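You operate a simulated robot arm through the tools that you are given. There is no shell and no other tool.

You run a simulated robot arm. Do the job below in one go: nothing can be reset, and whatever is moved stays where it is left.

## Task
Measure 60 ml of detergent into the large well of the washer drawer.
Fine: pour to the 60 line of the dosing cup, tip the cup into the well, stand both back and shut the drawer. Set down upright: detergent bottle, dosing cup.

Only the result counts: the job must be done as asked and must still hold three seconds after the hand-in. Knocking over, shifting, dropping, spilling or breaking anything else fails it.

## Robot
A 7-joint arm with a two-finger parallel gripper, fixed in place. Base frame: the origin is on the floor under the middle of its stand, x ahead of it, y to its left, z up; the work surface is at about z = 860. Readings come in mm, degrees, newtons and seconds.
With the tool pointing down near the work surface it reaches from about 100 to 640 mm from the base axis. Its first joint turns from -66.0 to 66.0 degrees. Payload 1.57 kg.
The tool frame sits at the grasp point between the pads (the TCP): z along the fingers, y along the line on which they close. The tips reach 30 mm beyond it. The gripper opens to 80 mm. The fingers are 17 mm wide and 12 mm thick; the gripper's body (40 by 82 mm) begins 80 mm behind the TCP.
Orientation is that of the tool frame in the base frame, as a unit quaternion [w, x, y, z]. With the fingers straight down and closing along the base's y, the tool's x points along the base's -x, its y along +y and its z along -z.

## Interface
- The arm moves only by the tool nudge_tool. Its argument "deltas" is a list of rows, each an object (a shift or turn left out is 0, a gripper value left out holds the last) with "delta_pos": the shift along the tool's x, y, z in units of 300 mm (1.0 is 300 mm), a list of three; "delta_rot": the turn, a rotation vector about the tool's x, y, z in units of 60 degrees (1.0 is 60 degrees), a list of three; "claw": the finger opening in m, from 0 to 0.08. In form: [{"delta_pos": [dx, dy, dz], "delta_rot": [ax, ay, az], "claw": claw}, ...]. A call has 1 to 20 rows; each row is the pose to reach, as a shift and turn from the pose commanded when the call began, along the tool's axes at that moment. A call with a number of a shift or a turn outside -1 to 1 is refused whole. Each row takes 0.2 s and may step no farther than 50 mm and 8.6 degrees from the row before; otherwise, or with a gripper value out of range, the whole call is refused. Where a pose cannot be reached the arm comes as near as it can. A force on the tool above 40 N (or 10 N above the force at the start of the call, whichever is more), or a blocked arm, ends the call early, and 0.2 s more pass. Each finger travels about 72 mm/s and halts on what it meets, pressing with about 43 N; the grip force reading is that of the motor and also rises with nothing between the fingers. The clock runs only during rows and for 0.2 s after the last one: add rows that repeat a pose to give the fingers time. The reply holds the time, the measured pose of the TCP, the force on the tool along the base axes, the opening and the grip force, in the units named above and with some noise, with the torque about the TCP (base axes, N m) and any sound that the robot's microphone picked up.
- Cameras (640 x 400 px; columns grow to the right, rows downward): "scene" is fixed at [46.7, 429, 1415.9]; the picture's right is [-0.83, -0.55, 0.00], its down [-0.36, 0.54, -0.76] and it looks along [0.42, -0.64, -0.64] (base axes); focal length 260 px, centre (320, 200). "wrist" rides on the gripper at [72, -7, -122] in the tool frame; the picture's right is [0.09, 1.00, 0.00], its down [-0.84, 0.08, -0.54] and it looks along [-0.54, 0.05, 0.84] (tool axes); focal length 238 px, centre (320, 200). There is no depth. A picture from a camera that has moved, and an enlarged one, comes with that camera's place and axes in the base frame and with its lens.
- grab_frame(camera): a new picture of that camera. No time passes.
- close_up(camera, box): a new picture of the part [left, top, right, bottom] of that camera's present view, enlarged. No time passes.
- close_job(): hands the job in; it is judged then, once.

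Nothing tells you positions but the pictures and the camera data. Unless the task says otherwise, let go and move clear before handing in.

The tools are called after "Emit:" by a JSON object that holds its "op" and its "data". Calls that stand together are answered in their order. nudge_tool: Moves the arm, as the interface text tells. Its arguments: {"type":"object","properties":{"deltas":{"type":"array","items":{"type":"object","properties":{"delta_pos":{"type":"array","items":{"type":"number"}},"delta_rot":{"type":"array","items":{"type":"number"}},"claw":{"type":"number"}}}}},"required":["deltas"]} The other tools are called the same way: grab_frame (camera) takes a picture; close_up (camera, box) takes an enlarged picture of a part of a camera's view; close_job () hands the job in.

At the start:

```text
clock: 0.0
position: [296.7, 225.9, 1204.8]
tcp_rot: [0.0, 0.0, 1.0, -0.001]
wrist_force: [-0.2, 0.0, -0.7]
ft_torque: [0.02, 0.0, 0.03]
finger_gap: 79.9
grip_force: 0.1
```

scene: 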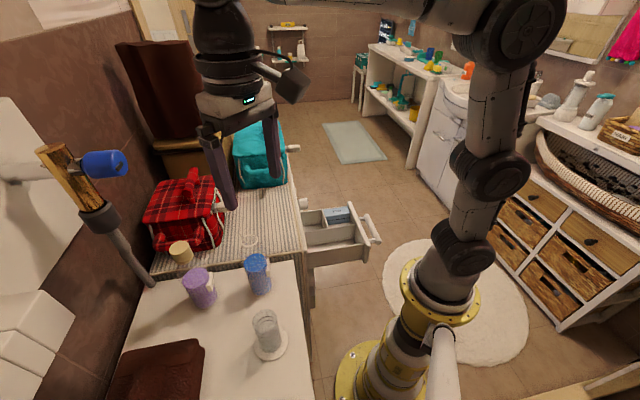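
wrist: 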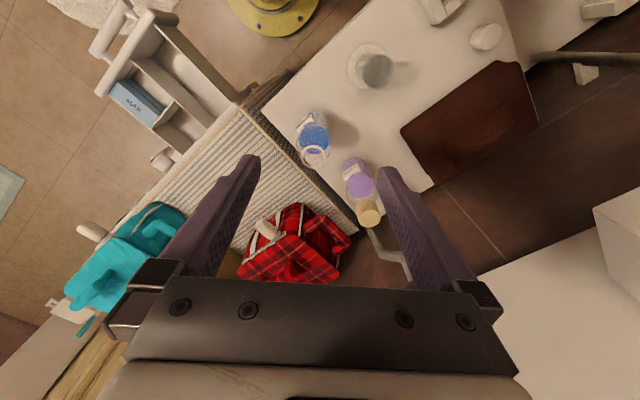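

I see a white counter with a purple bottle, a blue bottle and a clear glass or cup on a coaster, and an open drawer beside it. I'll enlarge the views to identify the items before moving.

Emit:
{"op": "close_up", "data": {"camera": "scene", "box": [140, 220, 320, 370]}}

Emit:
{"op": "close_up", "data": {"camera": "scene", "box": [280, 180, 400, 270]}}

Emit:
{"op": "close_up", "data": {"camera": "wrist", "box": [240, 20, 540, 240]}}

Emit:
{"op": "close_up", "data": {"camera": "wrist", "box": [80, 0, 280, 180]}}

```text
2.67 times, centred on (230, 295) of scene
camera zoom: at [46.7, 429.0, 1415.9], right [-0.83, -0.55, 0.0], down [-0.36, 0.54, -0.76], along [0.42, -0.64, -0.64], focal length 693 px, centre (560, -53)
```

zoom: 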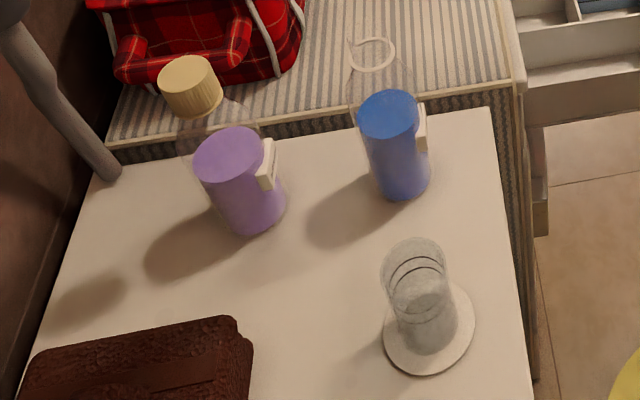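

```text
4.44 times, centred on (340, 225) of scene
camera zoom: at [46.7, 429.0, 1415.9], right [-0.83, -0.55, 0.0], down [-0.36, 0.54, -0.76], along [0.42, -0.64, -0.64], focal length 1155 px, centre (231, 89)
```

zoom: 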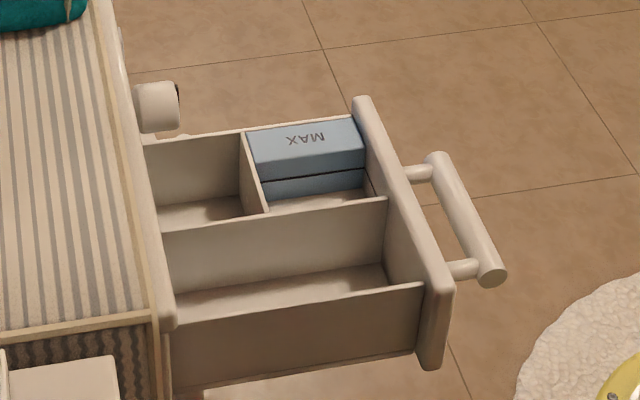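

```text
1.82 times, centred on (390, 130) of wrist
camera zoom: at [225.8, 220.5, 1326.5], right [-0.09, 1.0, 0.0], down [0.84, 0.08, 0.54], along [0.54, 0.05, -0.84], focal length 433 px, centre (193, 327)
```

zoom: 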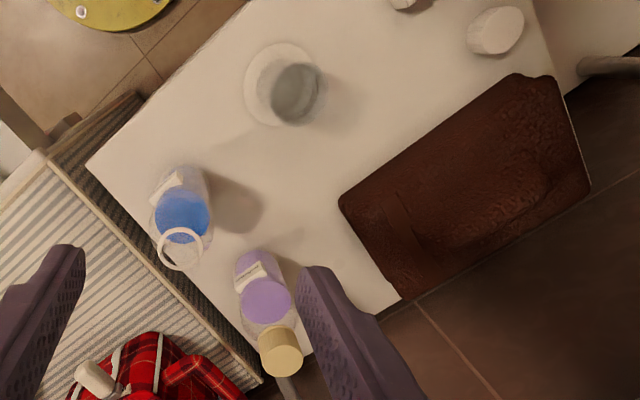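

```text
2.22 times, centred on (180, 90) of wrist
camera zoom: at [225.8, 220.5, 1326.5], right [-0.09, 1.0, 0.0], down [0.84, 0.08, 0.54], along [0.54, 0.05, -0.84], focal length 530 px, centre (631, 444)
```

zoom: 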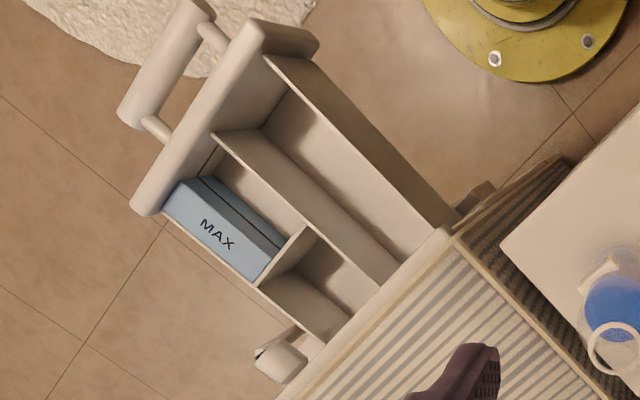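

The bottle labels are the first thing to settle, so I'm zooming in on them, the cup markings and the drawer.

Emit:
{"op": "close_up", "data": {"camera": "wrist", "box": [290, 100, 340, 170]}}

Emit:
{"op": "close_up", "data": {"camera": "wrist", "box": [335, 150, 385, 230]}}

Emit:
{"op": "close_up", "data": {"camera": "scene", "box": [235, 290, 305, 370]}}

Emit:
{"op": "close_up", "data": {"camera": "scene", "box": [160, 225, 290, 315]}}

```text
5.71 times, centred on (315, 135) of wrist
camera zoom: at [225.8, 220.5, 1326.5], right [-0.09, 1.0, 0.0], down [0.84, 0.08, 0.54], along [0.54, 0.05, -0.84], focal length 1362 px, centre (349, 571)
```

zoom: 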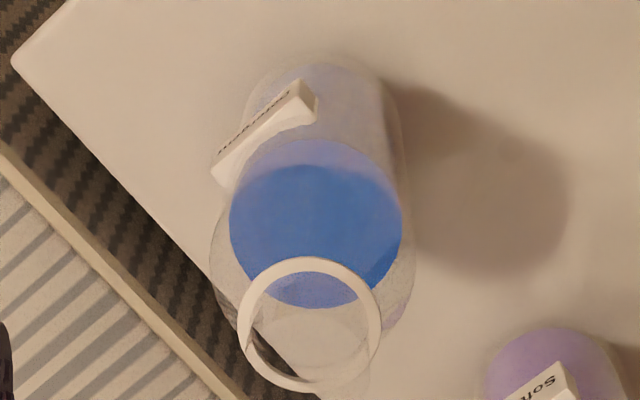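

```text
5.00 times, centred on (360, 190) of wrist
camera zoom: at [225.8, 220.5, 1326.5], right [-0.09, 1.0, 0.0], down [0.84, 0.08, 0.54], along [0.54, 0.05, -0.84], focal length 1192 px, centre (120, 250)
```

zoom: 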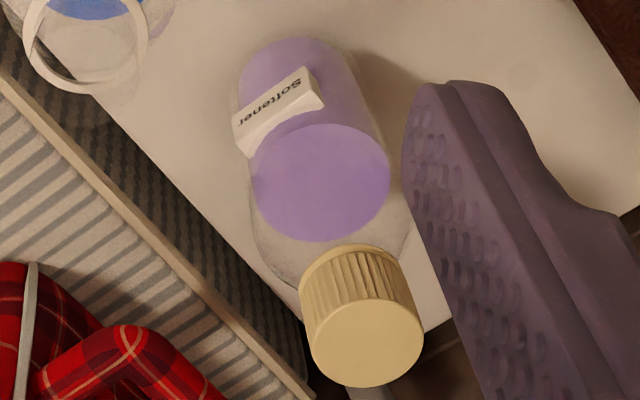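

```text
5.00 times, centred on (270, 330) of scene
camera zoom: at [46.7, 429.0, 1415.9], right [-0.83, -0.55, 0.0], down [-0.36, 0.54, -0.76], along [0.42, -0.64, -0.64], focal length 1299 px, centre (570, -450)
```

zoom: 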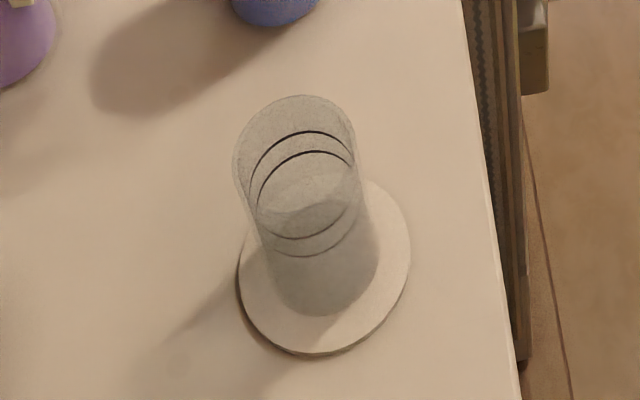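

```text
4.44 times, centred on (225, 270) of scene
camera zoom: at [46.7, 429.0, 1415.9], right [-0.83, -0.55, 0.0], down [-0.36, 0.54, -0.76], along [0.42, -0.64, -0.64], focal length 1155 px, centre (742, -111)
```

zoom: 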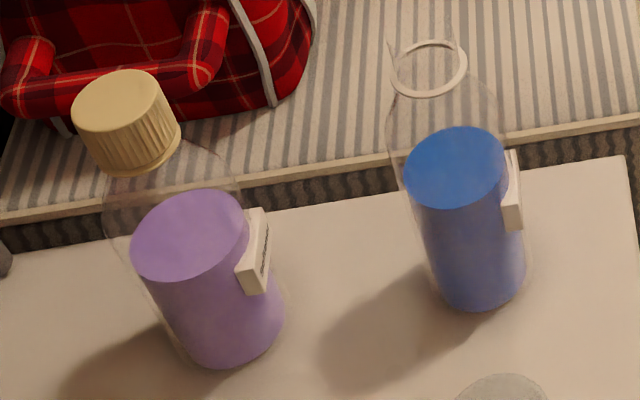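

The blue open bottle is the Detergent and the purple capped one is Softener. The clear cup with two ring lines stands on a coaster near (243, 308). I'll turn and tilt the tool to look at the cup and bottle from the robot's side.

Emit:
{"op": "nudge_tool", "data": {"deltas": [{"delta_pos": [0.04, -0.03, 0.04], "delta_rot": [0, 0, -0.125]}, {"delta_pos": [0.08, -0.06, 0.09], "delta_rot": [0, 0, -0.25]}, {"delta_pos": [0.12, -0.09, 0.14], "delta_rot": [0, 0, -0.375]}, {"delta_pos": [0.15, -0.12, 0.19], "delta_rot": [0, 0, -0.5]}, {"delta_pos": [0.19, -0.155, 0.24], "delta_rot": [0, 0, -0.625]}, {"delta_pos": [0.22, -0.187, 0.283], "delta_rot": [0, 0, -0.75]}]}}

```text
clock: 1.4
position: [231.3, 170.8, 1117.0]
tcp_rot: [0.0, -0.383, 0.924, 0.0]
wrist_force: [0.1, 0.1, -0.2]
ft_torque: [-0.03, 0.01, -0.02]
finger_gap: 79.7
grip_force: 0.2
```

The yaw went as commanded. Next I'll pitch the tool up so the wrist camera looks lower across the counter.

Emit:
{"op": "nudge_tool", "data": {"deltas": [{"delta_rot": [0, -0.125, 0]}, {"delta_rot": [0, -0.25, 0]}, {"delta_rot": [0, -0.375, 0]}, {"delta_rot": [0, -0.5, 0]}, {"delta_rot": [0, -0.625, 0]}, {"delta_rot": [0, -0.75, 0]}]}}

Emit:
{"op": "grab_frame", "data": {"camera": "wrist"}}

Emit:
{"op": "grab_frame", "data": {"camera": "scene"}}

```text
clock: 2.8
position: [229.5, 171.2, 1119.4]
tcp_rot: [0.354, -0.354, 0.853, 0.147]
wrist_force: [-0.7, 0.2, 0.1]
ft_torque: [0.02, 0.0, 0.01]
finger_gap: 79.8
grip_force: 0.0
```

```text
taken
camera wrist: at [139.2, 69.6, 1155.0], right [-0.75, 0.66, -0.07], down [0.09, 0.2, 0.98], along [0.66, 0.72, -0.21], focal length 238 px, centre (320, 200)
```

wrist: 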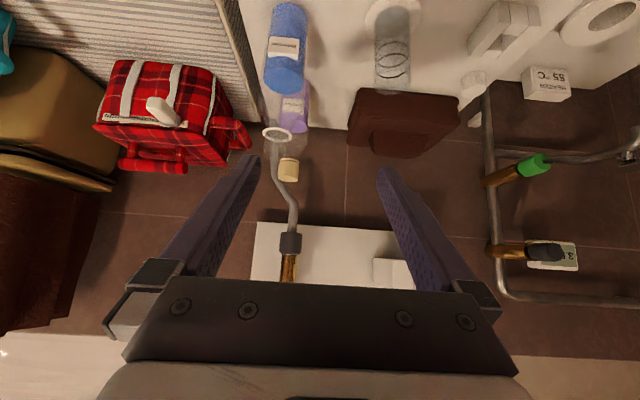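

```text
taken
```

scene: 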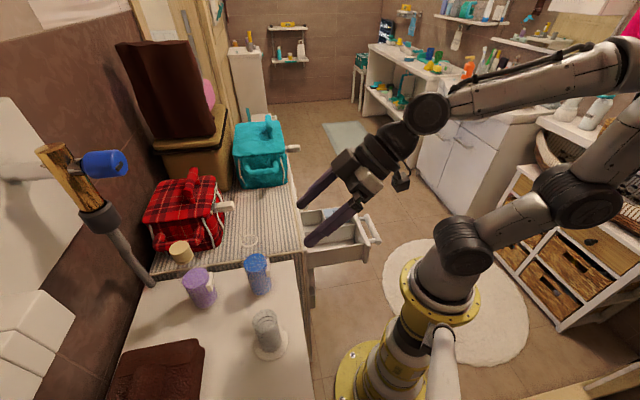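

The wrist view is upside down here, but it shows the cup and the bottles from the side. I'm enlarging the cup's markings and the bottle.

Emit:
{"op": "close_up", "data": {"camera": "wrist", "box": [345, 0, 445, 100]}}

Emit:
{"op": "close_up", "data": {"camera": "wrist", "box": [240, 0, 340, 190]}}

Emit:
{"op": "close_up", "data": {"camera": "wrist", "box": [440, 0, 640, 125]}}

```text
4.00 times, centred on (395, 50) of wrist
camera zoom: at [139.2, 69.6, 1155.0], right [-0.75, 0.66, -0.07], down [0.09, 0.2, 0.98], along [0.66, 0.72, -0.21], focal length 953 px, centre (20, 800)
```

zoom: 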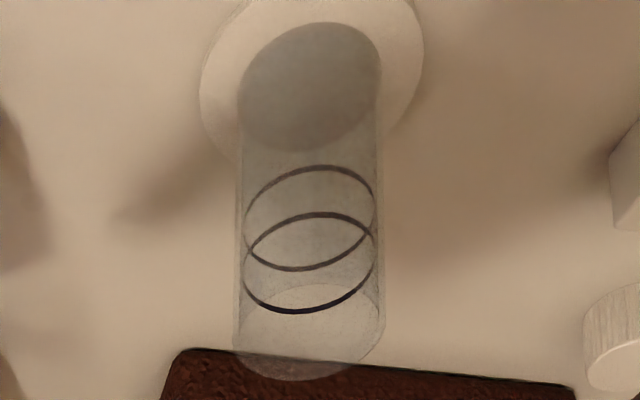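

```text
2.11 times, centred on (290, 95) of wrist
camera zoom: at [139.2, 69.6, 1155.0], right [-0.75, 0.66, -0.07], down [0.09, 0.2, 0.98], along [0.66, 0.72, -0.21], focal length 502 px, centre (383, 421)
```

zoom: 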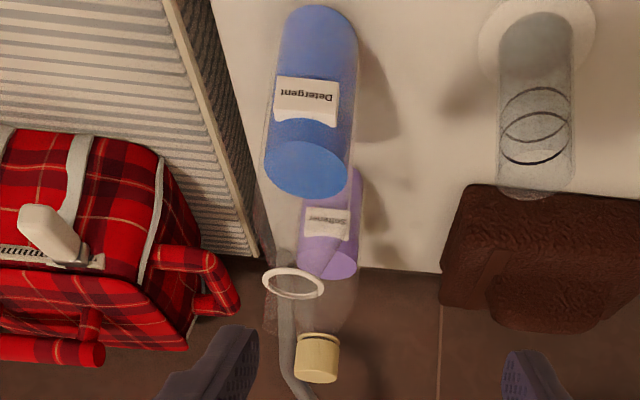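

```text
3.20 times, centred on (540, 62) of wrist
camera zoom: at [139.2, 69.6, 1155.0], right [-0.75, 0.66, -0.07], down [0.09, 0.2, 0.98], along [0.66, 0.72, -0.21], focal length 763 px, centre (-384, 640)
```

zoom: 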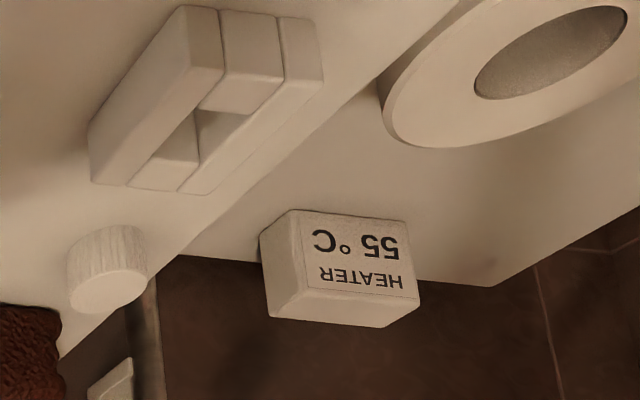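

The cup looks empty, with two ring lines. I'll enlarge it further for any printed numbers.

Emit:
{"op": "close_up", "data": {"camera": "wrist", "box": [375, 35, 420, 65]}}

Emit:
{"op": "close_up", "data": {"camera": "scene", "box": [245, 300, 295, 362]}}

Emit:
{"op": "close_up", "data": {"camera": "wrist", "box": [370, 60, 425, 100]}}

```text
13.33 times, centred on (398, 50) of wrist
camera zoom: at [139.2, 69.6, 1155.0], right [-0.75, 0.66, -0.07], down [0.09, 0.2, 0.98], along [0.66, 0.72, -0.21], focal length 3178 px, centre (-713, 2200)
```

zoom: 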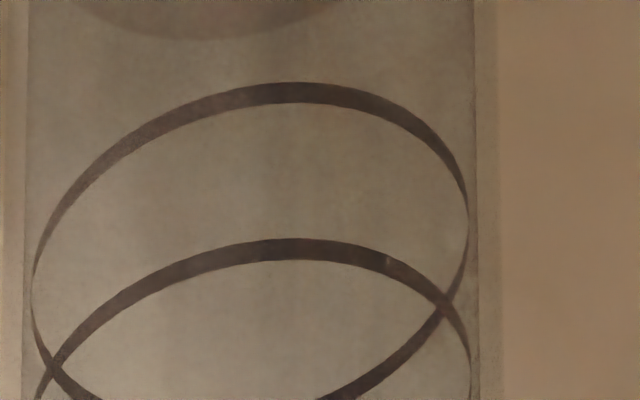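

```text
6.45 times, centred on (270, 331) of scene
camera zoom: at [46.7, 429.0, 1415.9], right [-0.83, -0.55, 0.0], down [-0.36, 0.54, -0.76], along [0.42, -0.64, -0.64], focal length 1676 px, centre (643, -645)
```

zoom: 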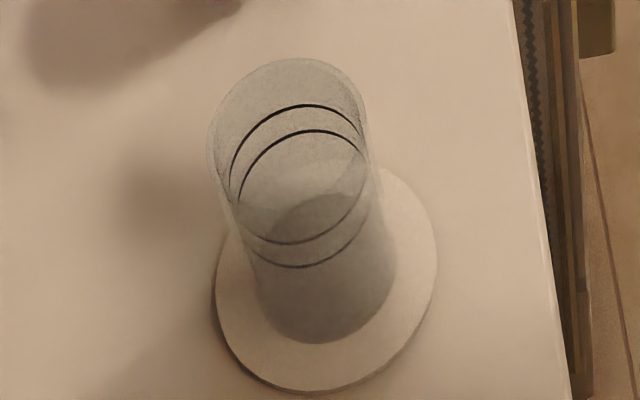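

```text
10.00 times, centred on (398, 80) of wrist
camera zoom: at [139.2, 69.6, 1155.0], right [-0.75, 0.66, -0.07], down [0.09, 0.2, 0.98], along [0.66, 0.72, -0.21], focal length 2384 px, centre (-455, 1400)
```

zoom: 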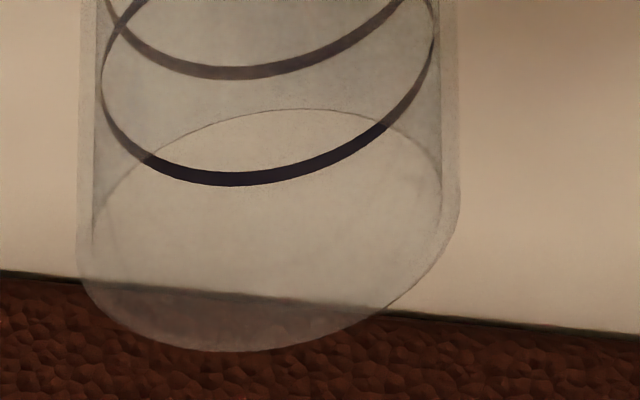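

There are no printed numbers. By size the cup's inner diameter is about 40 mm, which puts the lower ring at about 60 ml and the upper one at about 80 ml. Before gripping anything, I'll pitch the tool to horizontal here in free space to check the side-grasp pose.

Emit:
{"op": "nudge_tool", "data": {"deltas": [{"delta_rot": [0, -0.125, 0]}, {"delta_rot": [0, -0.25, 0]}, {"delta_rot": [0, -0.375, 0]}, {"delta_rot": [0, -0.5, 0]}, {"delta_rot": [0, -0.625, 0]}, {"delta_rot": [0, -0.75, 0]}]}}

Emit:
{"op": "grab_frame", "data": {"camera": "scene"}}

```text
clock: 4.2
position: [233.2, 172.6, 1120.5]
tcp_rot: [0.654, -0.269, 0.654, 0.27]
wrist_force: [0.8, -0.8, 0.6]
ft_torque: [-0.01, -0.01, 0.02]
finger_gap: 80.0
grip_force: 0.1
```

```text
taken
```

scene: 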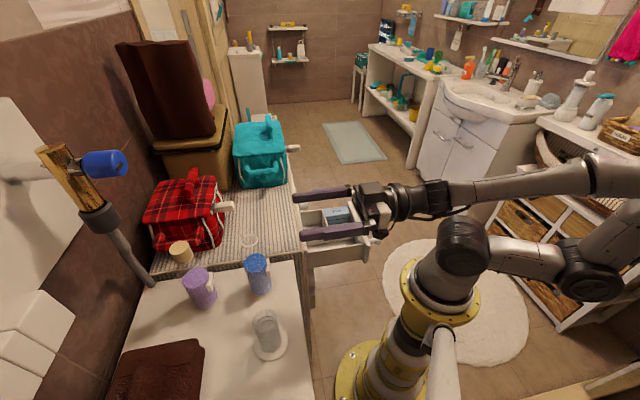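

The horizontal tool pose is reachable. Next I'll check in free space that the wrist can roll left far enough for pouring.

Emit:
{"op": "nudge_tool", "data": {"deltas": [{"delta_rot": [0, 0, -0.1333]}, {"delta_rot": [0, 0, -0.2667]}, {"delta_rot": [0, 0, -0.4]}, {"delta_rot": [0, 0, -0.5333]}, {"delta_rot": [0, 0, -0.6667]}, {"delta_rot": [0, 0, -0.8]}, {"delta_rot": [0, 0, -0.9333]}]}}

Emit:
{"op": "nudge_tool", "data": {"deltas": [{"delta_rot": [0, 0, -0.1333]}, {"delta_rot": [0, 0, -0.2667]}, {"delta_rot": [0, 0, -0.4]}, {"delta_rot": [0, 0, -0.5333]}, {"delta_rot": [0, 0, -0.6667]}, {"delta_rot": [0, 0, -0.8]}, {"delta_rot": [0, 0, -0.9333]}]}}

Emit:
{"op": "grab_frame", "data": {"camera": "scene"}}

```text
clock: 5.8
position: [228.1, 148.1, 1143.8]
tcp_rot: [0.702, -0.548, 0.45, -0.067]
wrist_force: [0.0, -0.4, 1.2]
ft_torque: [-0.01, 0.03, 0.03]
finger_gap: 80.0
grip_force: 0.1
out of reach, approached as far as the arm can: row 6, 7
```

```text
clock: 7.4
position: [215.5, 171.7, 1229.1]
tcp_rot: [-0.608, 0.662, -0.282, 0.334]
wrist_force: [0.1, 0.1, 0.5]
ft_torque: [0.05, -0.02, -0.02]
finger_gap: 80.1
grip_force: 0.0
out of reach, approached as far as the arm can: row 1, 2, 3, 4, 5, 6, 7
```

```text
taken
```

scene: 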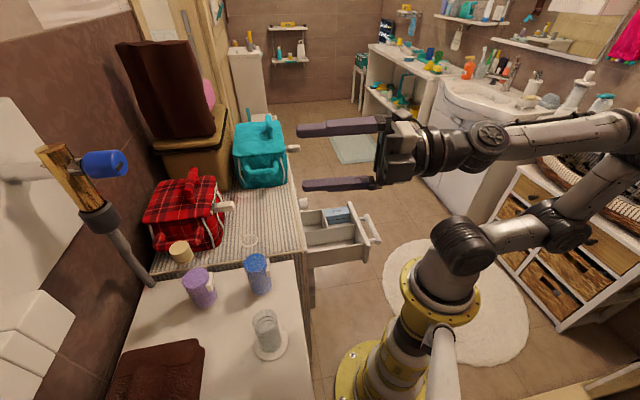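

Rolling left runs into a joint limit. I'll roll back the other way and see how far it goes to the right.

Emit:
{"op": "nudge_tool", "data": {"deltas": [{"delta_rot": [0, 0, 0.1333]}, {"delta_rot": [0, 0, 0.2667]}, {"delta_rot": [0, 0, 0.4]}, {"delta_rot": [0, 0, 0.5333]}, {"delta_rot": [0, 0, 0.6667]}, {"delta_rot": [0, 0, 0.8]}, {"delta_rot": [0, 0, 0.9333]}]}}

```text
clock: 9.0
position: [218.6, 173.0, 1228.7]
tcp_rot: [0.694, -0.452, 0.56, -0.008]
wrist_force: [-0.1, 0.2, 0.3]
ft_torque: [0.02, -0.02, -0.04]
finger_gap: 79.8
grip_force: 0.1
```

Emit:
{"op": "nudge_tool", "data": {"deltas": [{"delta_rot": [0, 0, 0.1333]}, {"delta_rot": [0, 0, 0.2667]}, {"delta_rot": [0, 0, 0.4]}, {"delta_rot": [0, 0, 0.5333]}, {"delta_rot": [0, 0, 0.6667]}, {"delta_rot": [0, 0, 0.8]}, {"delta_rot": [0, 0, 0.9333]}]}}

Emit:
{"op": "nudge_tool", "data": {"deltas": [{"delta_rot": [0, 0, 0.1333]}, {"delta_rot": [0, 0, 0.2667]}, {"delta_rot": [0, 0, 0.4]}, {"delta_rot": [0, 0, 0.5333]}, {"delta_rot": [0, 0, 0.6667]}, {"delta_rot": [0, 0, 0.8]}, {"delta_rot": [0, 0, 0.9333]}]}}

Emit:
{"op": "nudge_tool", "data": {"deltas": [{"delta_rot": [0, 0, 0.1333]}, {"delta_rot": [0, 0, 0.2667]}, {"delta_rot": [0, 0, 0.4]}, {"delta_rot": [0, 0, 0.5333]}, {"delta_rot": [0, 0, 0.6667]}, {"delta_rot": [0, 0, 0.8]}, {"delta_rot": [0, 0, 0.9333]}]}}

Emit:
{"op": "grab_frame", "data": {"camera": "scene"}}

```text
clock: 10.6
position: [219.1, 173.0, 1229.8]
tcp_rot: [0.617, -0.136, 0.707, 0.318]
wrist_force: [-1.0, 0.8, 1.1]
ft_torque: [-0.02, 0.01, 0.0]
finger_gap: 79.8
grip_force: 0.1
```

```text
clock: 12.2
position: [218.5, 173.9, 1229.6]
tcp_rot: [0.394, 0.212, 0.688, 0.571]
wrist_force: [-0.1, -1.1, 0.1]
ft_torque: [0.01, -0.01, -0.01]
finger_gap: 80.0
grip_force: 0.0
```

```text
clock: 13.8
position: [217.9, 173.6, 1229.3]
tcp_rot: [0.081, 0.51, 0.508, 0.689]
wrist_force: [-0.6, -0.2, 0.6]
ft_torque: [0.0, 0.0, -0.05]
finger_gap: 80.1
grip_force: 0.0
```

```text
taken
```

scene: 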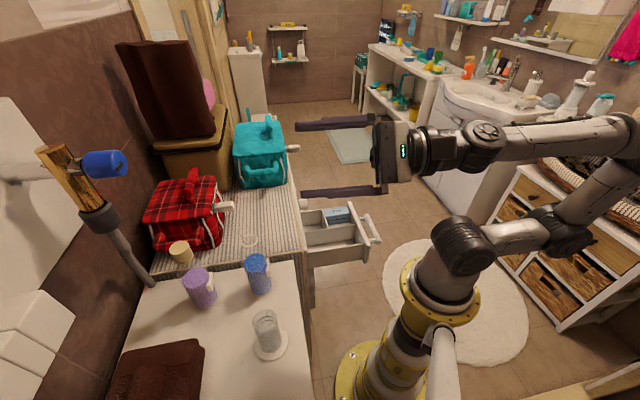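

Rolling right reaches at least 129°. I'll continue to 180°, with the camera on top, which would let me pour to the left by rolling back from there.

Emit:
{"op": "nudge_tool", "data": {"deltas": [{"delta_rot": [0, 0, 0.1333]}, {"delta_rot": [0, 0, 0.2667]}, {"delta_rot": [0, 0, 0.4]}, {"delta_rot": [0, 0, 0.5333]}, {"delta_rot": [0, 0, 0.6667]}, {"delta_rot": [0, 0, 0.8]}, {"delta_rot": [0, 0, 0.85]}]}}

Emit:
{"op": "grab_frame", "data": {"camera": "wrist"}}

```text
clock: 15.4
position: [218.2, 173.3, 1231.9]
tcp_rot: [-0.223, 0.68, 0.238, 0.657]
wrist_force: [0.0, 0.5, -0.9]
ft_torque: [0.0, 0.0, 0.01]
finger_gap: 80.0
grip_force: 0.0
```

```text
taken
camera wrist: at [121.4, 105.8, 1306.6], right [0.62, -0.78, 0.1], down [-0.4, -0.42, -0.82], along [0.68, 0.46, -0.57], focal length 238 px, centre (320, 200)
```

wrist: 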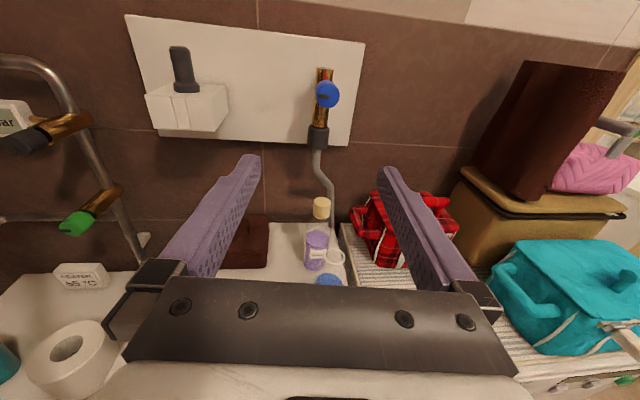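

With the camera on top the full roll range is available, so I'll grasp that way. I'm descending to a pre-grasp point on the robot side of the detergent bottle, which stands at about (348, 222).

Emit:
{"op": "nudge_tool", "data": {"deltas": [{"delta_pos": [-0.12, 0.016, 0.018], "delta_rot": [0, 0.005, 0]}, {"delta_pos": [-0.24, 0.032, 0.036], "delta_rot": [0, 0.01, 0]}, {"delta_pos": [-0.36, 0.048, 0.054], "delta_rot": [0, 0.015, 0]}, {"delta_pos": [-0.48, 0.065, 0.072], "delta_rot": [0, 0.02, 0]}, {"delta_pos": [-0.6, 0.081, 0.09], "delta_rot": [0, 0.025, 0]}, {"delta_pos": [-0.72, 0.097, 0.108], "delta_rot": [0, 0.03, 0]}, {"delta_pos": [-0.84, 0.113, 0.126], "delta_rot": [0, 0.037, 0]}, {"delta_pos": [-0.96, 0.13, 0.144], "delta_rot": [0, 0.037, 0]}]}}

Emit:
{"op": "grab_frame", "data": {"camera": "wrist"}}

Emit:
{"op": "grab_frame", "data": {"camera": "scene"}}

```text
clock: 17.2
position: [268.3, 159.6, 940.5]
tcp_rot: [-0.227, 0.661, 0.236, 0.675]
wrist_force: [-1.4, 0.0, -3.9]
ft_torque: [0.28, -0.31, -0.05]
finger_gap: 80.0
grip_force: 0.1
out of reach, approached as far as the arm can: row 1
```

```text
taken
camera wrist: at [168.3, 90.1, 1010.6], right [0.61, -0.78, 0.11], down [-0.36, -0.4, -0.84], along [0.7, 0.48, -0.53], focal length 238 px, centre (320, 200)
```

wrist: 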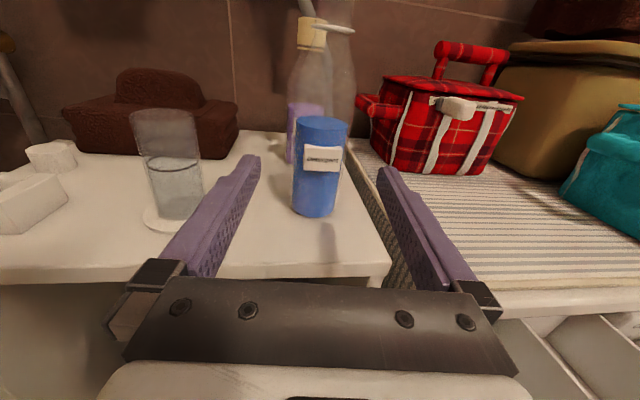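

```text
taken
```

scene: 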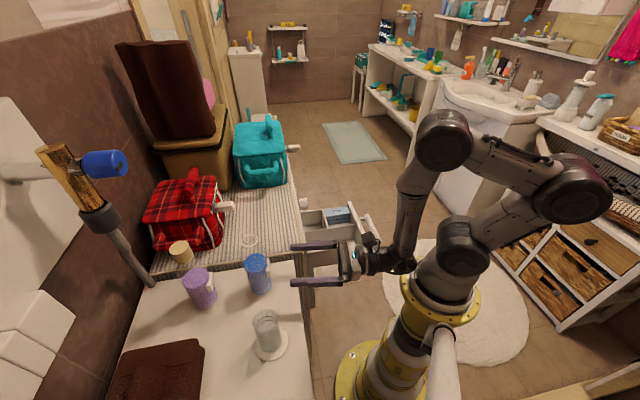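

The wrist view now shows the bottle between the fingers ahead, with the cup to its left. I'll hold still one moment to check whether the small force reading is only from motion, and zoom in.

Emit:
{"op": "nudge_tool", "data": {"deltas": [{"delta_pos": [0, 0, 0]}, {"delta_pos": [0, 0, 0]}]}}

Emit:
{"op": "close_up", "data": {"camera": "wrist", "box": [120, 0, 380, 240]}}

Emit:
{"op": "close_up", "data": {"camera": "scene", "box": [230, 180, 430, 310]}}

```text
clock: 17.8
position: [268.3, 159.7, 936.5]
tcp_rot: [-0.227, 0.667, 0.234, 0.67]
wrist_force: [0.5, -0.3, 0.6]
ft_torque: [0.03, 0.0, 0.0]
finger_gap: 80.0
grip_force: 0.0
```

```text
1.67 times, centred on (250, 120) of wrist
camera zoom: at [168.9, 90.3, 1008.0], right [0.61, -0.78, 0.1], down [-0.37, -0.4, -0.84], along [0.7, 0.48, -0.54], focal length 397 px, centre (437, 333)
```

zoom: 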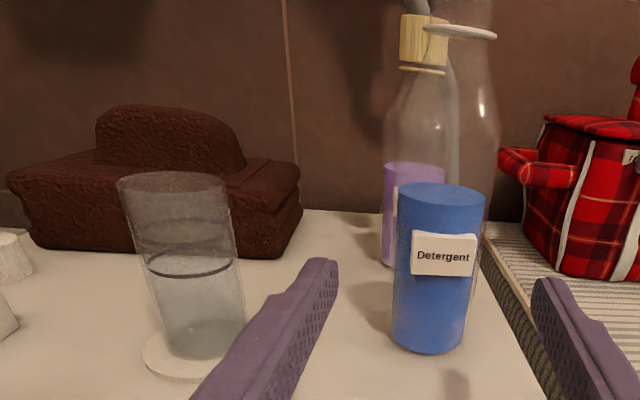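

```text
3.08 times, centred on (330, 245) of scene
camera zoom: at [46.7, 429.0, 1415.9], right [-0.83, -0.55, 0.0], down [-0.36, 0.54, -0.76], along [0.42, -0.64, -0.64], focal length 799 px, centre (289, 62)
```

zoom: 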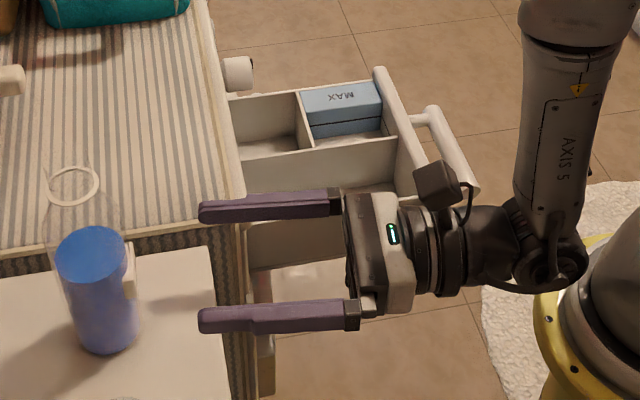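

Force is back to zero and the lateral alignment with the bottle is good. I'll advance about 101 mm straight in so that the bottle sits between the pads, without closing yet.

Emit:
{"op": "nudge_tool", "data": {"deltas": [{"delta_pos": [0, 0, 0.07]}, {"delta_pos": [0, 0, 0.14]}, {"delta_pos": [0, 0, 0.21]}, {"delta_pos": [0, 0, 0.28]}, {"delta_pos": [0, 0, 0.337]}, {"delta_pos": [0, 0, 0.337]}]}}

Emit:
{"op": "grab_frame", "data": {"camera": "wrist"}}

Emit:
{"op": "close_up", "data": {"camera": "scene", "box": [160, 200, 400, 360]}}

```text
clock: 19.2
position: [352.0, 217.1, 939.5]
tcp_rot: [-0.23, 0.666, 0.237, 0.669]
wrist_force: [1.0, 0.5, -0.2]
ft_torque: [-0.02, -0.01, 0.0]
finger_gap: 80.2
grip_force: 0.1
out of reach, approached as far as the arm can: row 3, 4, 5, 6
```

```text
taken
camera wrist: at [251.9, 146.7, 1010.9], right [0.62, -0.78, 0.1], down [-0.37, -0.41, -0.84], along [0.69, 0.48, -0.54], focal length 238 px, centre (320, 200)
```

wrist: 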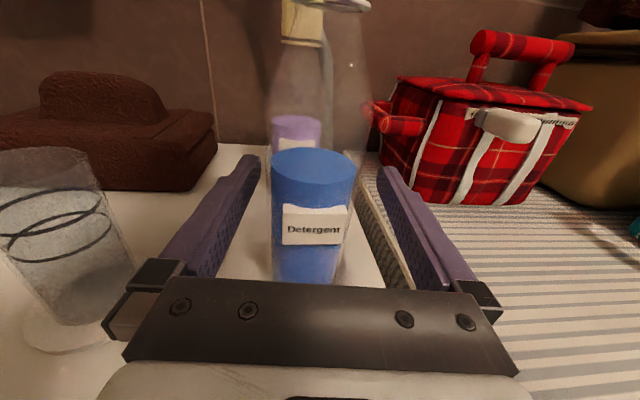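

```text
2.50 times, centred on (280, 280) of scene
camera zoom: at [46.7, 429.0, 1415.9], right [-0.83, -0.55, 0.0], down [-0.36, 0.54, -0.76], along [0.42, -0.64, -0.64], focal length 650 px, centre (420, 0)
```

zoom: 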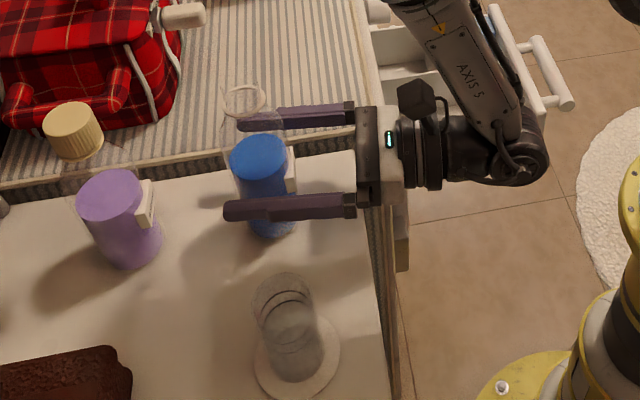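

The tool is about 4 mm right of the bottle's axis. I'll shift to centre it and then close gently on it.

Emit:
{"op": "nudge_tool", "data": {"deltas": [{"delta_pos": [0, -0.014, 0]}, {"delta_pos": [0, -0.014, 0]}]}}

Emit:
{"op": "grab_frame", "data": {"camera": "wrist"}}

```text
clock: 19.8
position: [350.1, 216.2, 940.3]
tcp_rot: [-0.23, 0.665, 0.238, 0.669]
wrist_force: [0.3, -0.2, 1.1]
ft_torque: [0.01, 0.01, 0.01]
finger_gap: 80.0
grip_force: 0.1
out of reach, approached as far as the arm can: row 1, 2
```

```text
taken
camera wrist: at [252.1, 146.7, 1011.1], right [0.62, -0.78, 0.1], down [-0.37, -0.41, -0.84], along [0.69, 0.48, -0.54], focal length 238 px, centre (320, 200)
```

wrist: 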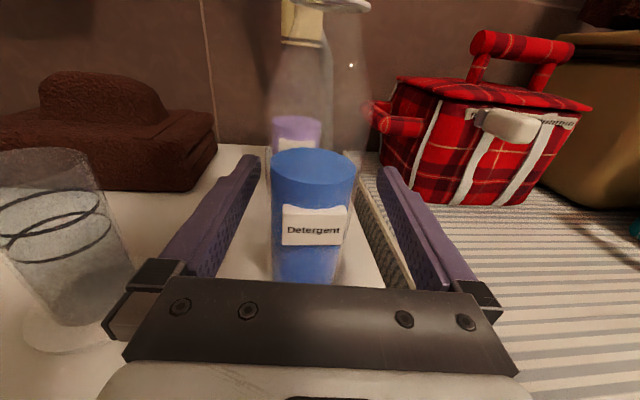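

A joint limit is blocking that small shift. I'll test whether a slight roll or a small yaw change frees it, still without touching the bottle.

Emit:
{"op": "nudge_tool", "data": {"deltas": [{"delta_pos": [0, -0.007, 0], "delta_rot": [0, 0, -0.04]}, {"delta_pos": [0, -0.014, 0], "delta_rot": [0, 0, -0.08]}]}}

```text
clock: 20.4
position: [350.2, 215.4, 939.7]
tcp_rot: [-0.201, 0.655, 0.265, 0.678]
wrist_force: [0.2, -0.1, 0.5]
ft_torque: [0.02, -0.02, 0.01]
finger_gap: 80.0
grip_force: 0.0
```

Rolling away frees it, so the limit is in the last joint. I'll bring the roll back level while yawing a few degrees, to see if that orientation is within reach.

Emit:
{"op": "nudge_tool", "data": {"deltas": [{"delta_rot": [-0.05, 0, 0.046]}, {"delta_rot": [-0.1, 0, 0.092]}, {"delta_rot": [-0.1, 0, 0.092]}]}}

```text
clock: 21.2
position: [365.9, 176.5, 939.6]
tcp_rot: [-0.199, 0.677, 0.197, 0.681]
wrist_force: [-0.7, 0.3, 1.2]
ft_torque: [0.03, 0.0, 0.0]
finger_gap: 79.7
grip_force: 0.0
out of reach, approached as far as the arm can: row 1, 2, 3
```

The position jumped by about 40 mm, which I didn't intend. I need to see whether the bottle was touched.

Emit:
{"op": "grab_frame", "data": {"camera": "wrist"}}

Emit:
{"op": "grab_frame", "data": {"camera": "scene"}}

Emit:
{"op": "close_up", "data": {"camera": "scene", "box": [160, 200, 400, 360]}}

```text
taken
camera wrist: at [260.3, 116.2, 1010.5], right [0.53, -0.84, 0.09], down [-0.41, -0.35, -0.84], along [0.74, 0.41, -0.53], focal length 238 px, centre (320, 200)
```

wrist: 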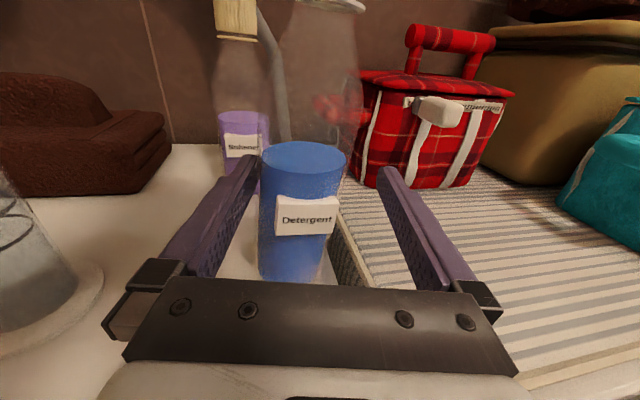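

```text
taken
```

scene: 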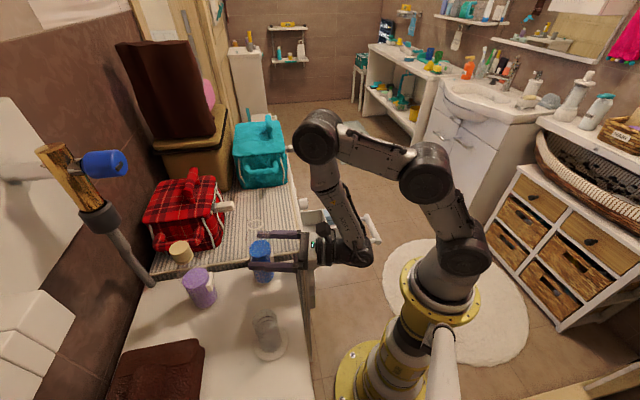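

```text
2.50 times, centred on (280, 280) of scene
camera zoom: at [46.7, 429.0, 1415.9], right [-0.83, -0.55, 0.0], down [-0.36, 0.54, -0.76], along [0.42, -0.64, -0.64], focal length 650 px, centre (420, 0)
```

zoom: 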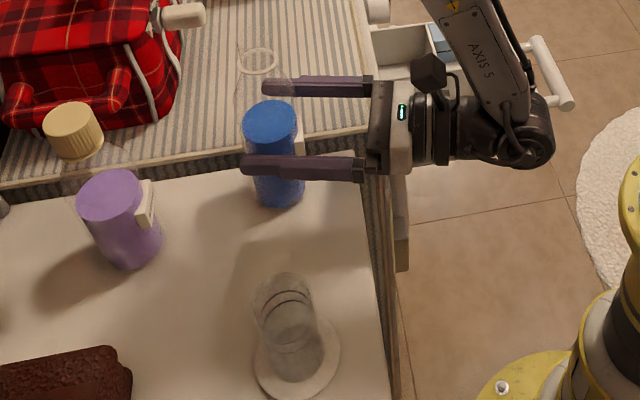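

The left finger nudged the bottle about 30 mm toward the washer, but it is still upright and on the counter. The limit eases when the tool yaws further left, so I'll turn that way and shift left so the bottle sits centred between the fingers.

Emit:
{"op": "nudge_tool", "data": {"deltas": [{"delta_pos": [0, -0.012, 0.0], "delta_rot": [0.06, 0, 0]}, {"delta_pos": [0, -0.024, 0.005], "delta_rot": [0.12, 0, 0]}, {"delta_pos": [0, -0.036, 0.015], "delta_rot": [0.18, 0, 0]}, {"delta_pos": [0, -0.045, 0.025], "delta_rot": [0.24, 0, 0]}, {"delta_pos": [0, -0.045, 0.025], "delta_rot": [0.24, 0, 0]}]}}

Emit:
{"op": "grab_frame", "data": {"camera": "wrist"}}

Emit:
{"op": "close_up", "data": {"camera": "scene", "box": [160, 200, 400, 360]}}

```text
clock: 22.4
position: [363.6, 190.5, 941.9]
tcp_rot: [-0.281, 0.646, 0.28, 0.652]
wrist_force: [0.5, 0.5, -0.6]
ft_torque: [0.01, 0.0, 0.01]
finger_gap: 80.4
grip_force: 0.1
```

```text
taken
camera wrist: at [276.4, 107.4, 1012.4], right [0.72, -0.68, 0.09], down [-0.31, -0.44, -0.84], along [0.62, 0.58, -0.53], focal length 238 px, centre (320, 200)
```

wrist: 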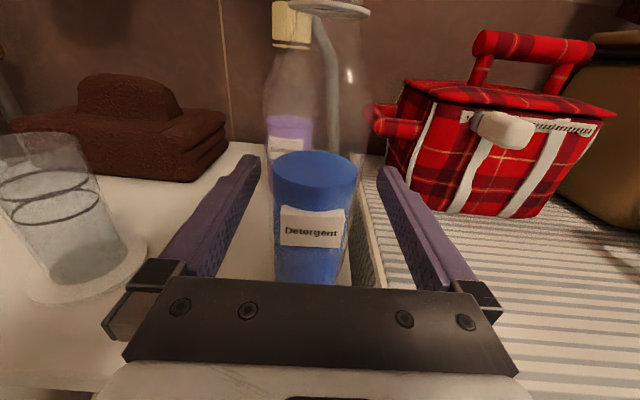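

```text
2.50 times, centred on (280, 280) of scene
camera zoom: at [46.7, 429.0, 1415.9], right [-0.83, -0.55, 0.0], down [-0.36, 0.54, -0.76], along [0.42, -0.64, -0.64], focal length 650 px, centre (420, 0)
```

zoom: 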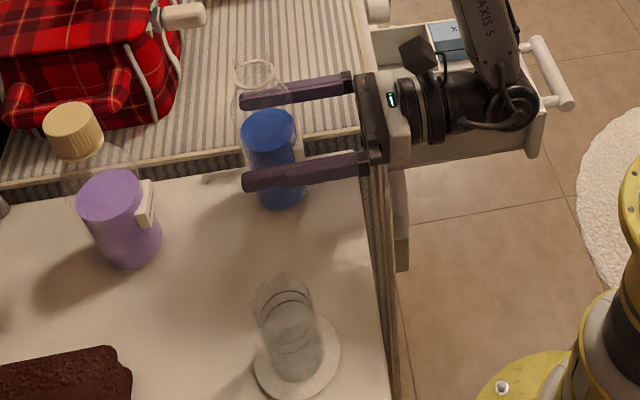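

The tool is now free of the limit at azimuth 47°, with the bottle nearly centred. I'll make a small correction and close on it.

Emit:
{"op": "nudge_tool", "data": {"deltas": [{"delta_pos": [0, -0.012, 0.01]}, {"delta_pos": [0, -0.012, 0.01], "claw": 0.06}, {"delta_pos": [0, -0.012, 0.01], "claw": 0.05}, {"delta_pos": [0, -0.012, 0.01], "claw": 0.035}, {"delta_pos": [0, -0.012, 0.01], "claw": 0.035}, {"delta_pos": [0, -0.012, 0.01], "claw": 0.035}]}}

Emit:
{"op": "grab_frame", "data": {"camera": "wrist"}}

Emit:
{"op": "close_up", "data": {"camera": "scene", "box": [160, 200, 400, 360]}}

```text
clock: 23.8
position: [363.5, 194.9, 941.0]
tcp_rot: [-0.28, 0.648, 0.279, 0.651]
wrist_force: [-0.3, 0.6, -0.9]
ft_torque: [0.01, 0.02, 0.02]
finger_gap: 52.4
grip_force: 43.1
```

```text
taken
camera wrist: at [276.1, 111.1, 1012.5], right [0.72, -0.68, 0.09], down [-0.31, -0.44, -0.84], along [0.62, 0.58, -0.53], focal length 238 px, centre (320, 200)
```

wrist: 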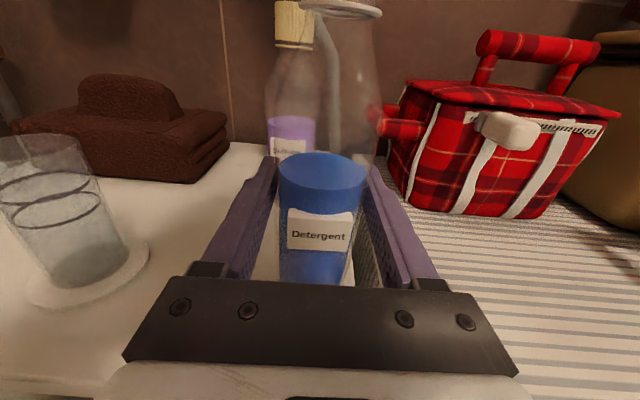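

```text
2.50 times, centred on (280, 280) of scene
camera zoom: at [46.7, 429.0, 1415.9], right [-0.83, -0.55, 0.0], down [-0.36, 0.54, -0.76], along [0.42, -0.64, -0.64], focal length 650 px, centre (420, 0)
```

zoom: 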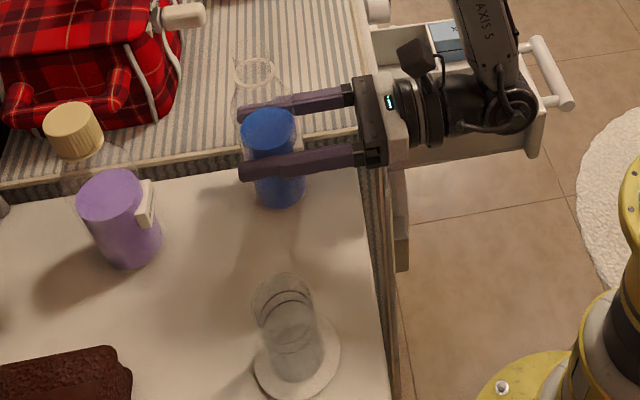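

The bottle is gripped, 52 mm wide at 43 N. I'll lift it straight up and check that it hangs upright.

Emit:
{"op": "nudge_tool", "data": {"deltas": [{"delta_pos": [0.03, 0, 0]}, {"delta_pos": [0.08, 0, 0]}, {"delta_pos": [0.13, 0, 0]}, {"delta_pos": [0.18, 0, 0]}, {"delta_pos": [0.18, 0, 0]}]}}

Emit:
{"op": "close_up", "data": {"camera": "wrist", "box": [0, 100, 180, 320]}}

Emit:
{"op": "close_up", "data": {"camera": "scene", "box": [160, 200, 400, 360]}}

```text
clock: 25.0
position: [361.8, 194.2, 995.1]
tcp_rot: [-0.281, 0.647, 0.279, 0.652]
wrist_force: [-0.2, 0.1, -2.1]
ft_torque: [-0.01, 0.0, 0.01]
finger_gap: 52.5
grip_force: 42.9
```

```text
1.82 times, centred on (90, 210) of wrist
camera zoom: at [274.8, 110.6, 1066.0], right [0.72, -0.68, 0.09], down [-0.31, -0.44, -0.84], along [0.62, 0.58, -0.53], focal length 433 px, centre (738, 182)
```

zoom: 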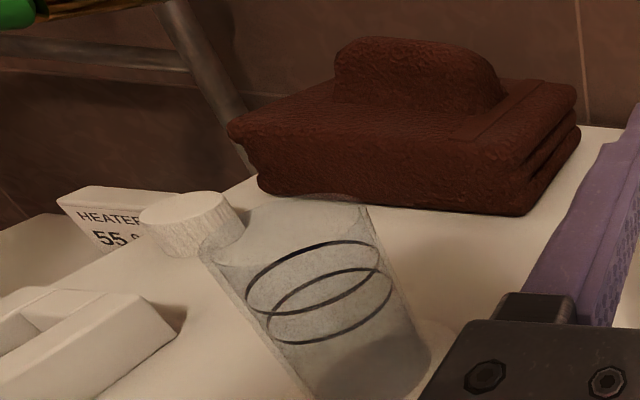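

```text
2.50 times, centred on (280, 280) of scene
camera zoom: at [46.7, 429.0, 1415.9], right [-0.83, -0.55, 0.0], down [-0.36, 0.54, -0.76], along [0.42, -0.64, -0.64], focal length 650 px, centre (420, 0)
```

zoom: 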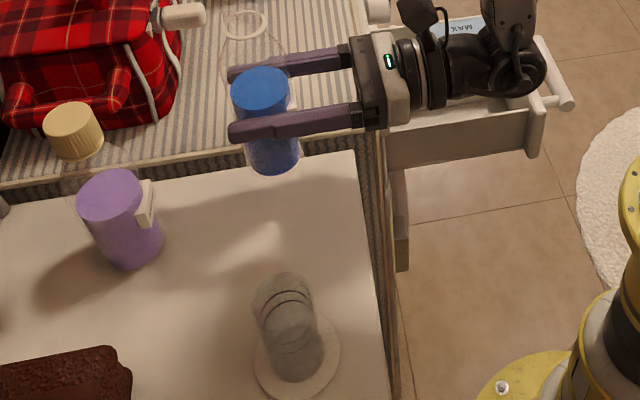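

The bottle is held at about 2.1 N. I'll move left toward the cup and start rolling the bottle to 30°, which is well short of pouring.

Emit:
{"op": "nudge_tool", "data": {"deltas": [{"delta_pos": [0, -0.04, 0], "delta_rot": [0, 0, -0.1]}, {"delta_pos": [0, -0.085, 0], "delta_rot": [0, 0, -0.2]}, {"delta_pos": [0, -0.13, 0], "delta_rot": [0, 0, -0.3]}, {"delta_pos": [0, -0.175, 0], "delta_rot": [0, 0, -0.4]}, {"delta_pos": [0, -0.215, 0], "delta_rot": [0, 0, -0.5]}, {"delta_pos": [0, -0.215, 0], "delta_rot": [0, 0, -0.5]}]}}

Emit:
{"op": "grab_frame", "data": {"camera": "wrist"}}

Emit:
{"op": "close_up", "data": {"camera": "scene", "box": [160, 200, 400, 360]}}

```text
clock: 26.4
position: [316.4, 238.5, 994.6]
tcp_rot: [-0.102, 0.552, 0.438, 0.702]
wrist_force: [-0.3, 0.7, -2.0]
ft_torque: [0.03, -0.01, 0.01]
finger_gap: 52.7
grip_force: 42.8
```

```text
taken
camera wrist: at [202.5, 179.0, 1052.1], right [0.59, -0.56, 0.58], down [-0.02, -0.72, -0.69], along [0.81, 0.4, -0.44], focal length 238 px, centre (320, 200)
```

wrist: 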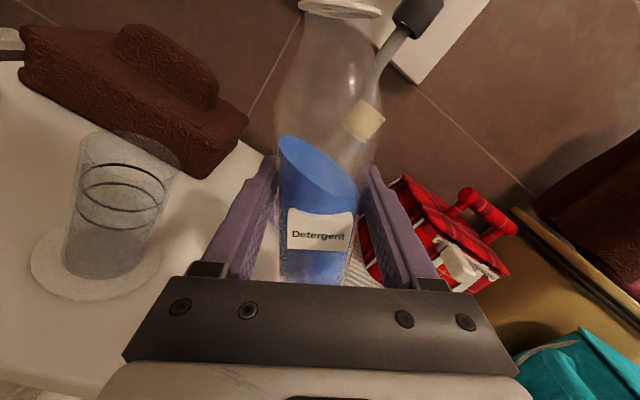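

```text
2.50 times, centred on (280, 280) of scene
camera zoom: at [46.7, 429.0, 1415.9], right [-0.83, -0.55, 0.0], down [-0.36, 0.54, -0.76], along [0.42, -0.64, -0.64], focal length 650 px, centre (420, 0)
```

zoom: 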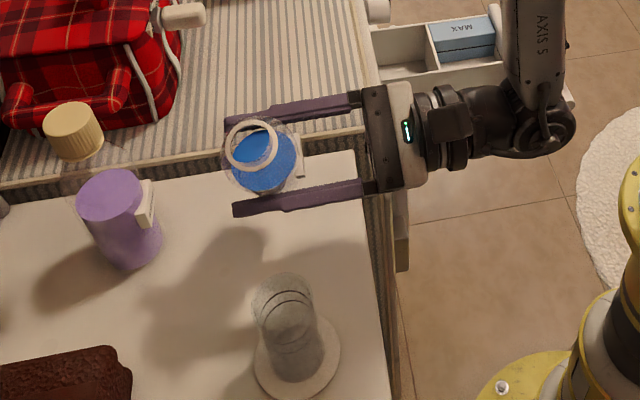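

The liquid surface stays level and nothing is pouring yet. I'll continue the roll to about 70° at the same height, still below the pour angle, and inspect.

Emit:
{"op": "nudge_tool", "data": {"deltas": [{"delta_rot": [0, 0, -0.1333]}, {"delta_rot": [0, 0, -0.2667]}, {"delta_rot": [0, 0, -0.4]}, {"delta_rot": [0, 0, -0.5333]}, {"delta_rot": [0, 0, -0.63]}, {"delta_rot": [0, 0, -0.63]}]}}

Emit:
{"op": "grab_frame", "data": {"camera": "wrist"}}

Emit:
{"op": "close_up", "data": {"camera": "scene", "box": [200, 230, 350, 380]}}

```text
clock: 27.8
position: [316.0, 238.9, 995.8]
tcp_rot: [0.131, 0.381, 0.593, 0.697]
wrist_force: [-0.1, 0.9, -2.1]
ft_torque: [0.04, 0.06, -0.01]
finger_gap: 52.3
grip_force: 42.9
```

```text
taken
camera wrist: at [183.0, 198.2, 1015.2], right [0.21, -0.2, 0.96], down [0.21, -0.95, -0.25], along [0.95, 0.26, -0.15], focal length 238 px, centre (320, 200)
```

wrist: 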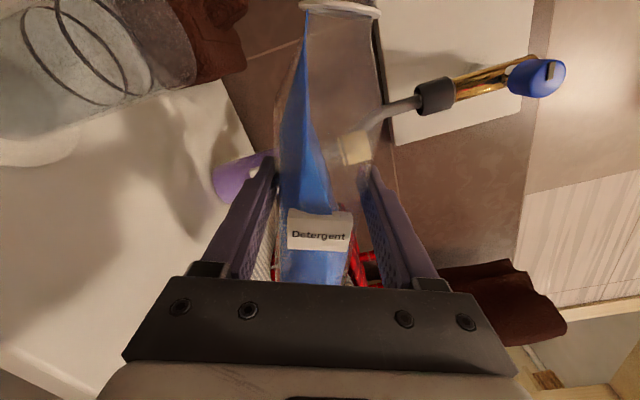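

```text
2.67 times, centred on (275, 305) of scene
camera zoom: at [46.7, 429.0, 1415.9], right [-0.83, -0.55, 0.0], down [-0.36, 0.54, -0.76], along [0.42, -0.64, -0.64], focal length 693 px, centre (440, -80)
```

zoom: 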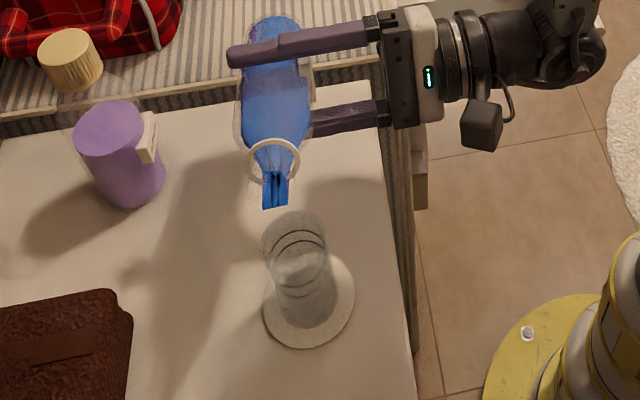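

Blue shows at the mouth already, which may be the start of a stream. Time is paused, so I'll inspect before moving.

Emit:
{"op": "close_up", "data": {"camera": "scene", "box": [245, 255, 305, 325]}}

Emit:
{"op": "close_up", "data": {"camera": "wrist", "box": [250, 0, 400, 120]}}

Emit:
{"op": "close_up", "data": {"camera": "wrist", "box": [0, 0, 270, 170]}}

```text
5.71 times, centred on (275, 290) of scene
camera zoom: at [46.7, 429.0, 1415.9], right [-0.83, -0.55, 0.0], down [-0.36, 0.54, -0.76], along [0.42, -0.64, -0.64], focal length 1485 px, centre (577, -314)
```

zoom: 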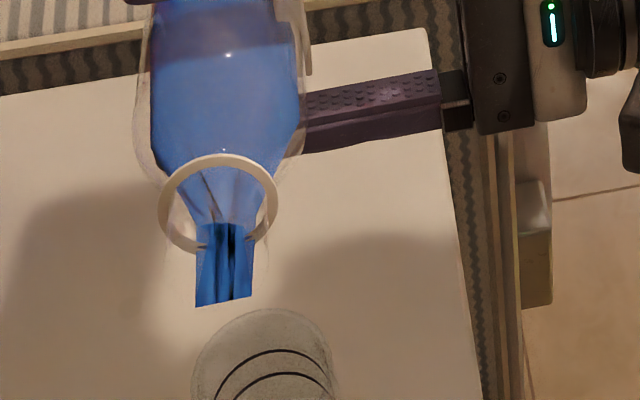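

```text
3.33 times, centred on (325, 60) of wrist
camera zoom: at [183.0, 198.2, 1015.2], right [0.21, -0.2, 0.96], down [0.21, -0.95, -0.25], along [0.95, 0.26, -0.15], focal length 794 px, centre (303, 667)
```

zoom: 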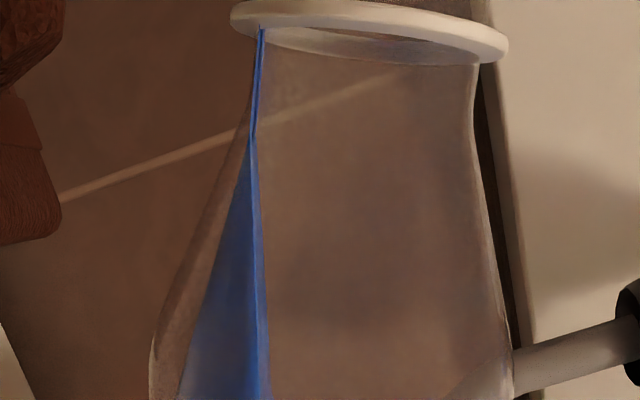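

```text
2.35 times, centred on (135, 85) of wrist
camera zoom: at [183.0, 198.2, 1015.2], right [0.21, -0.2, 0.96], down [0.21, -0.95, -0.25], along [0.95, 0.26, -0.15], focal length 561 px, centre (755, 471)
```

zoom: 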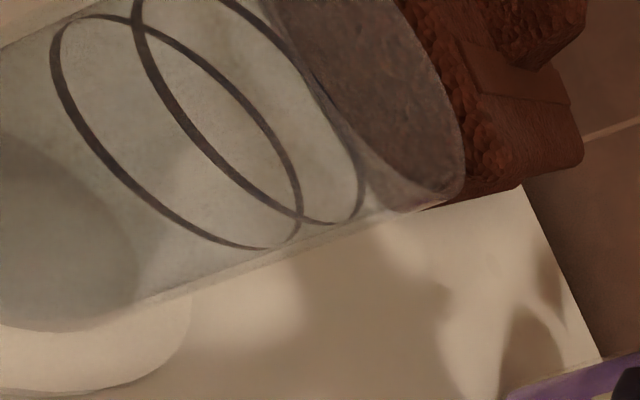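

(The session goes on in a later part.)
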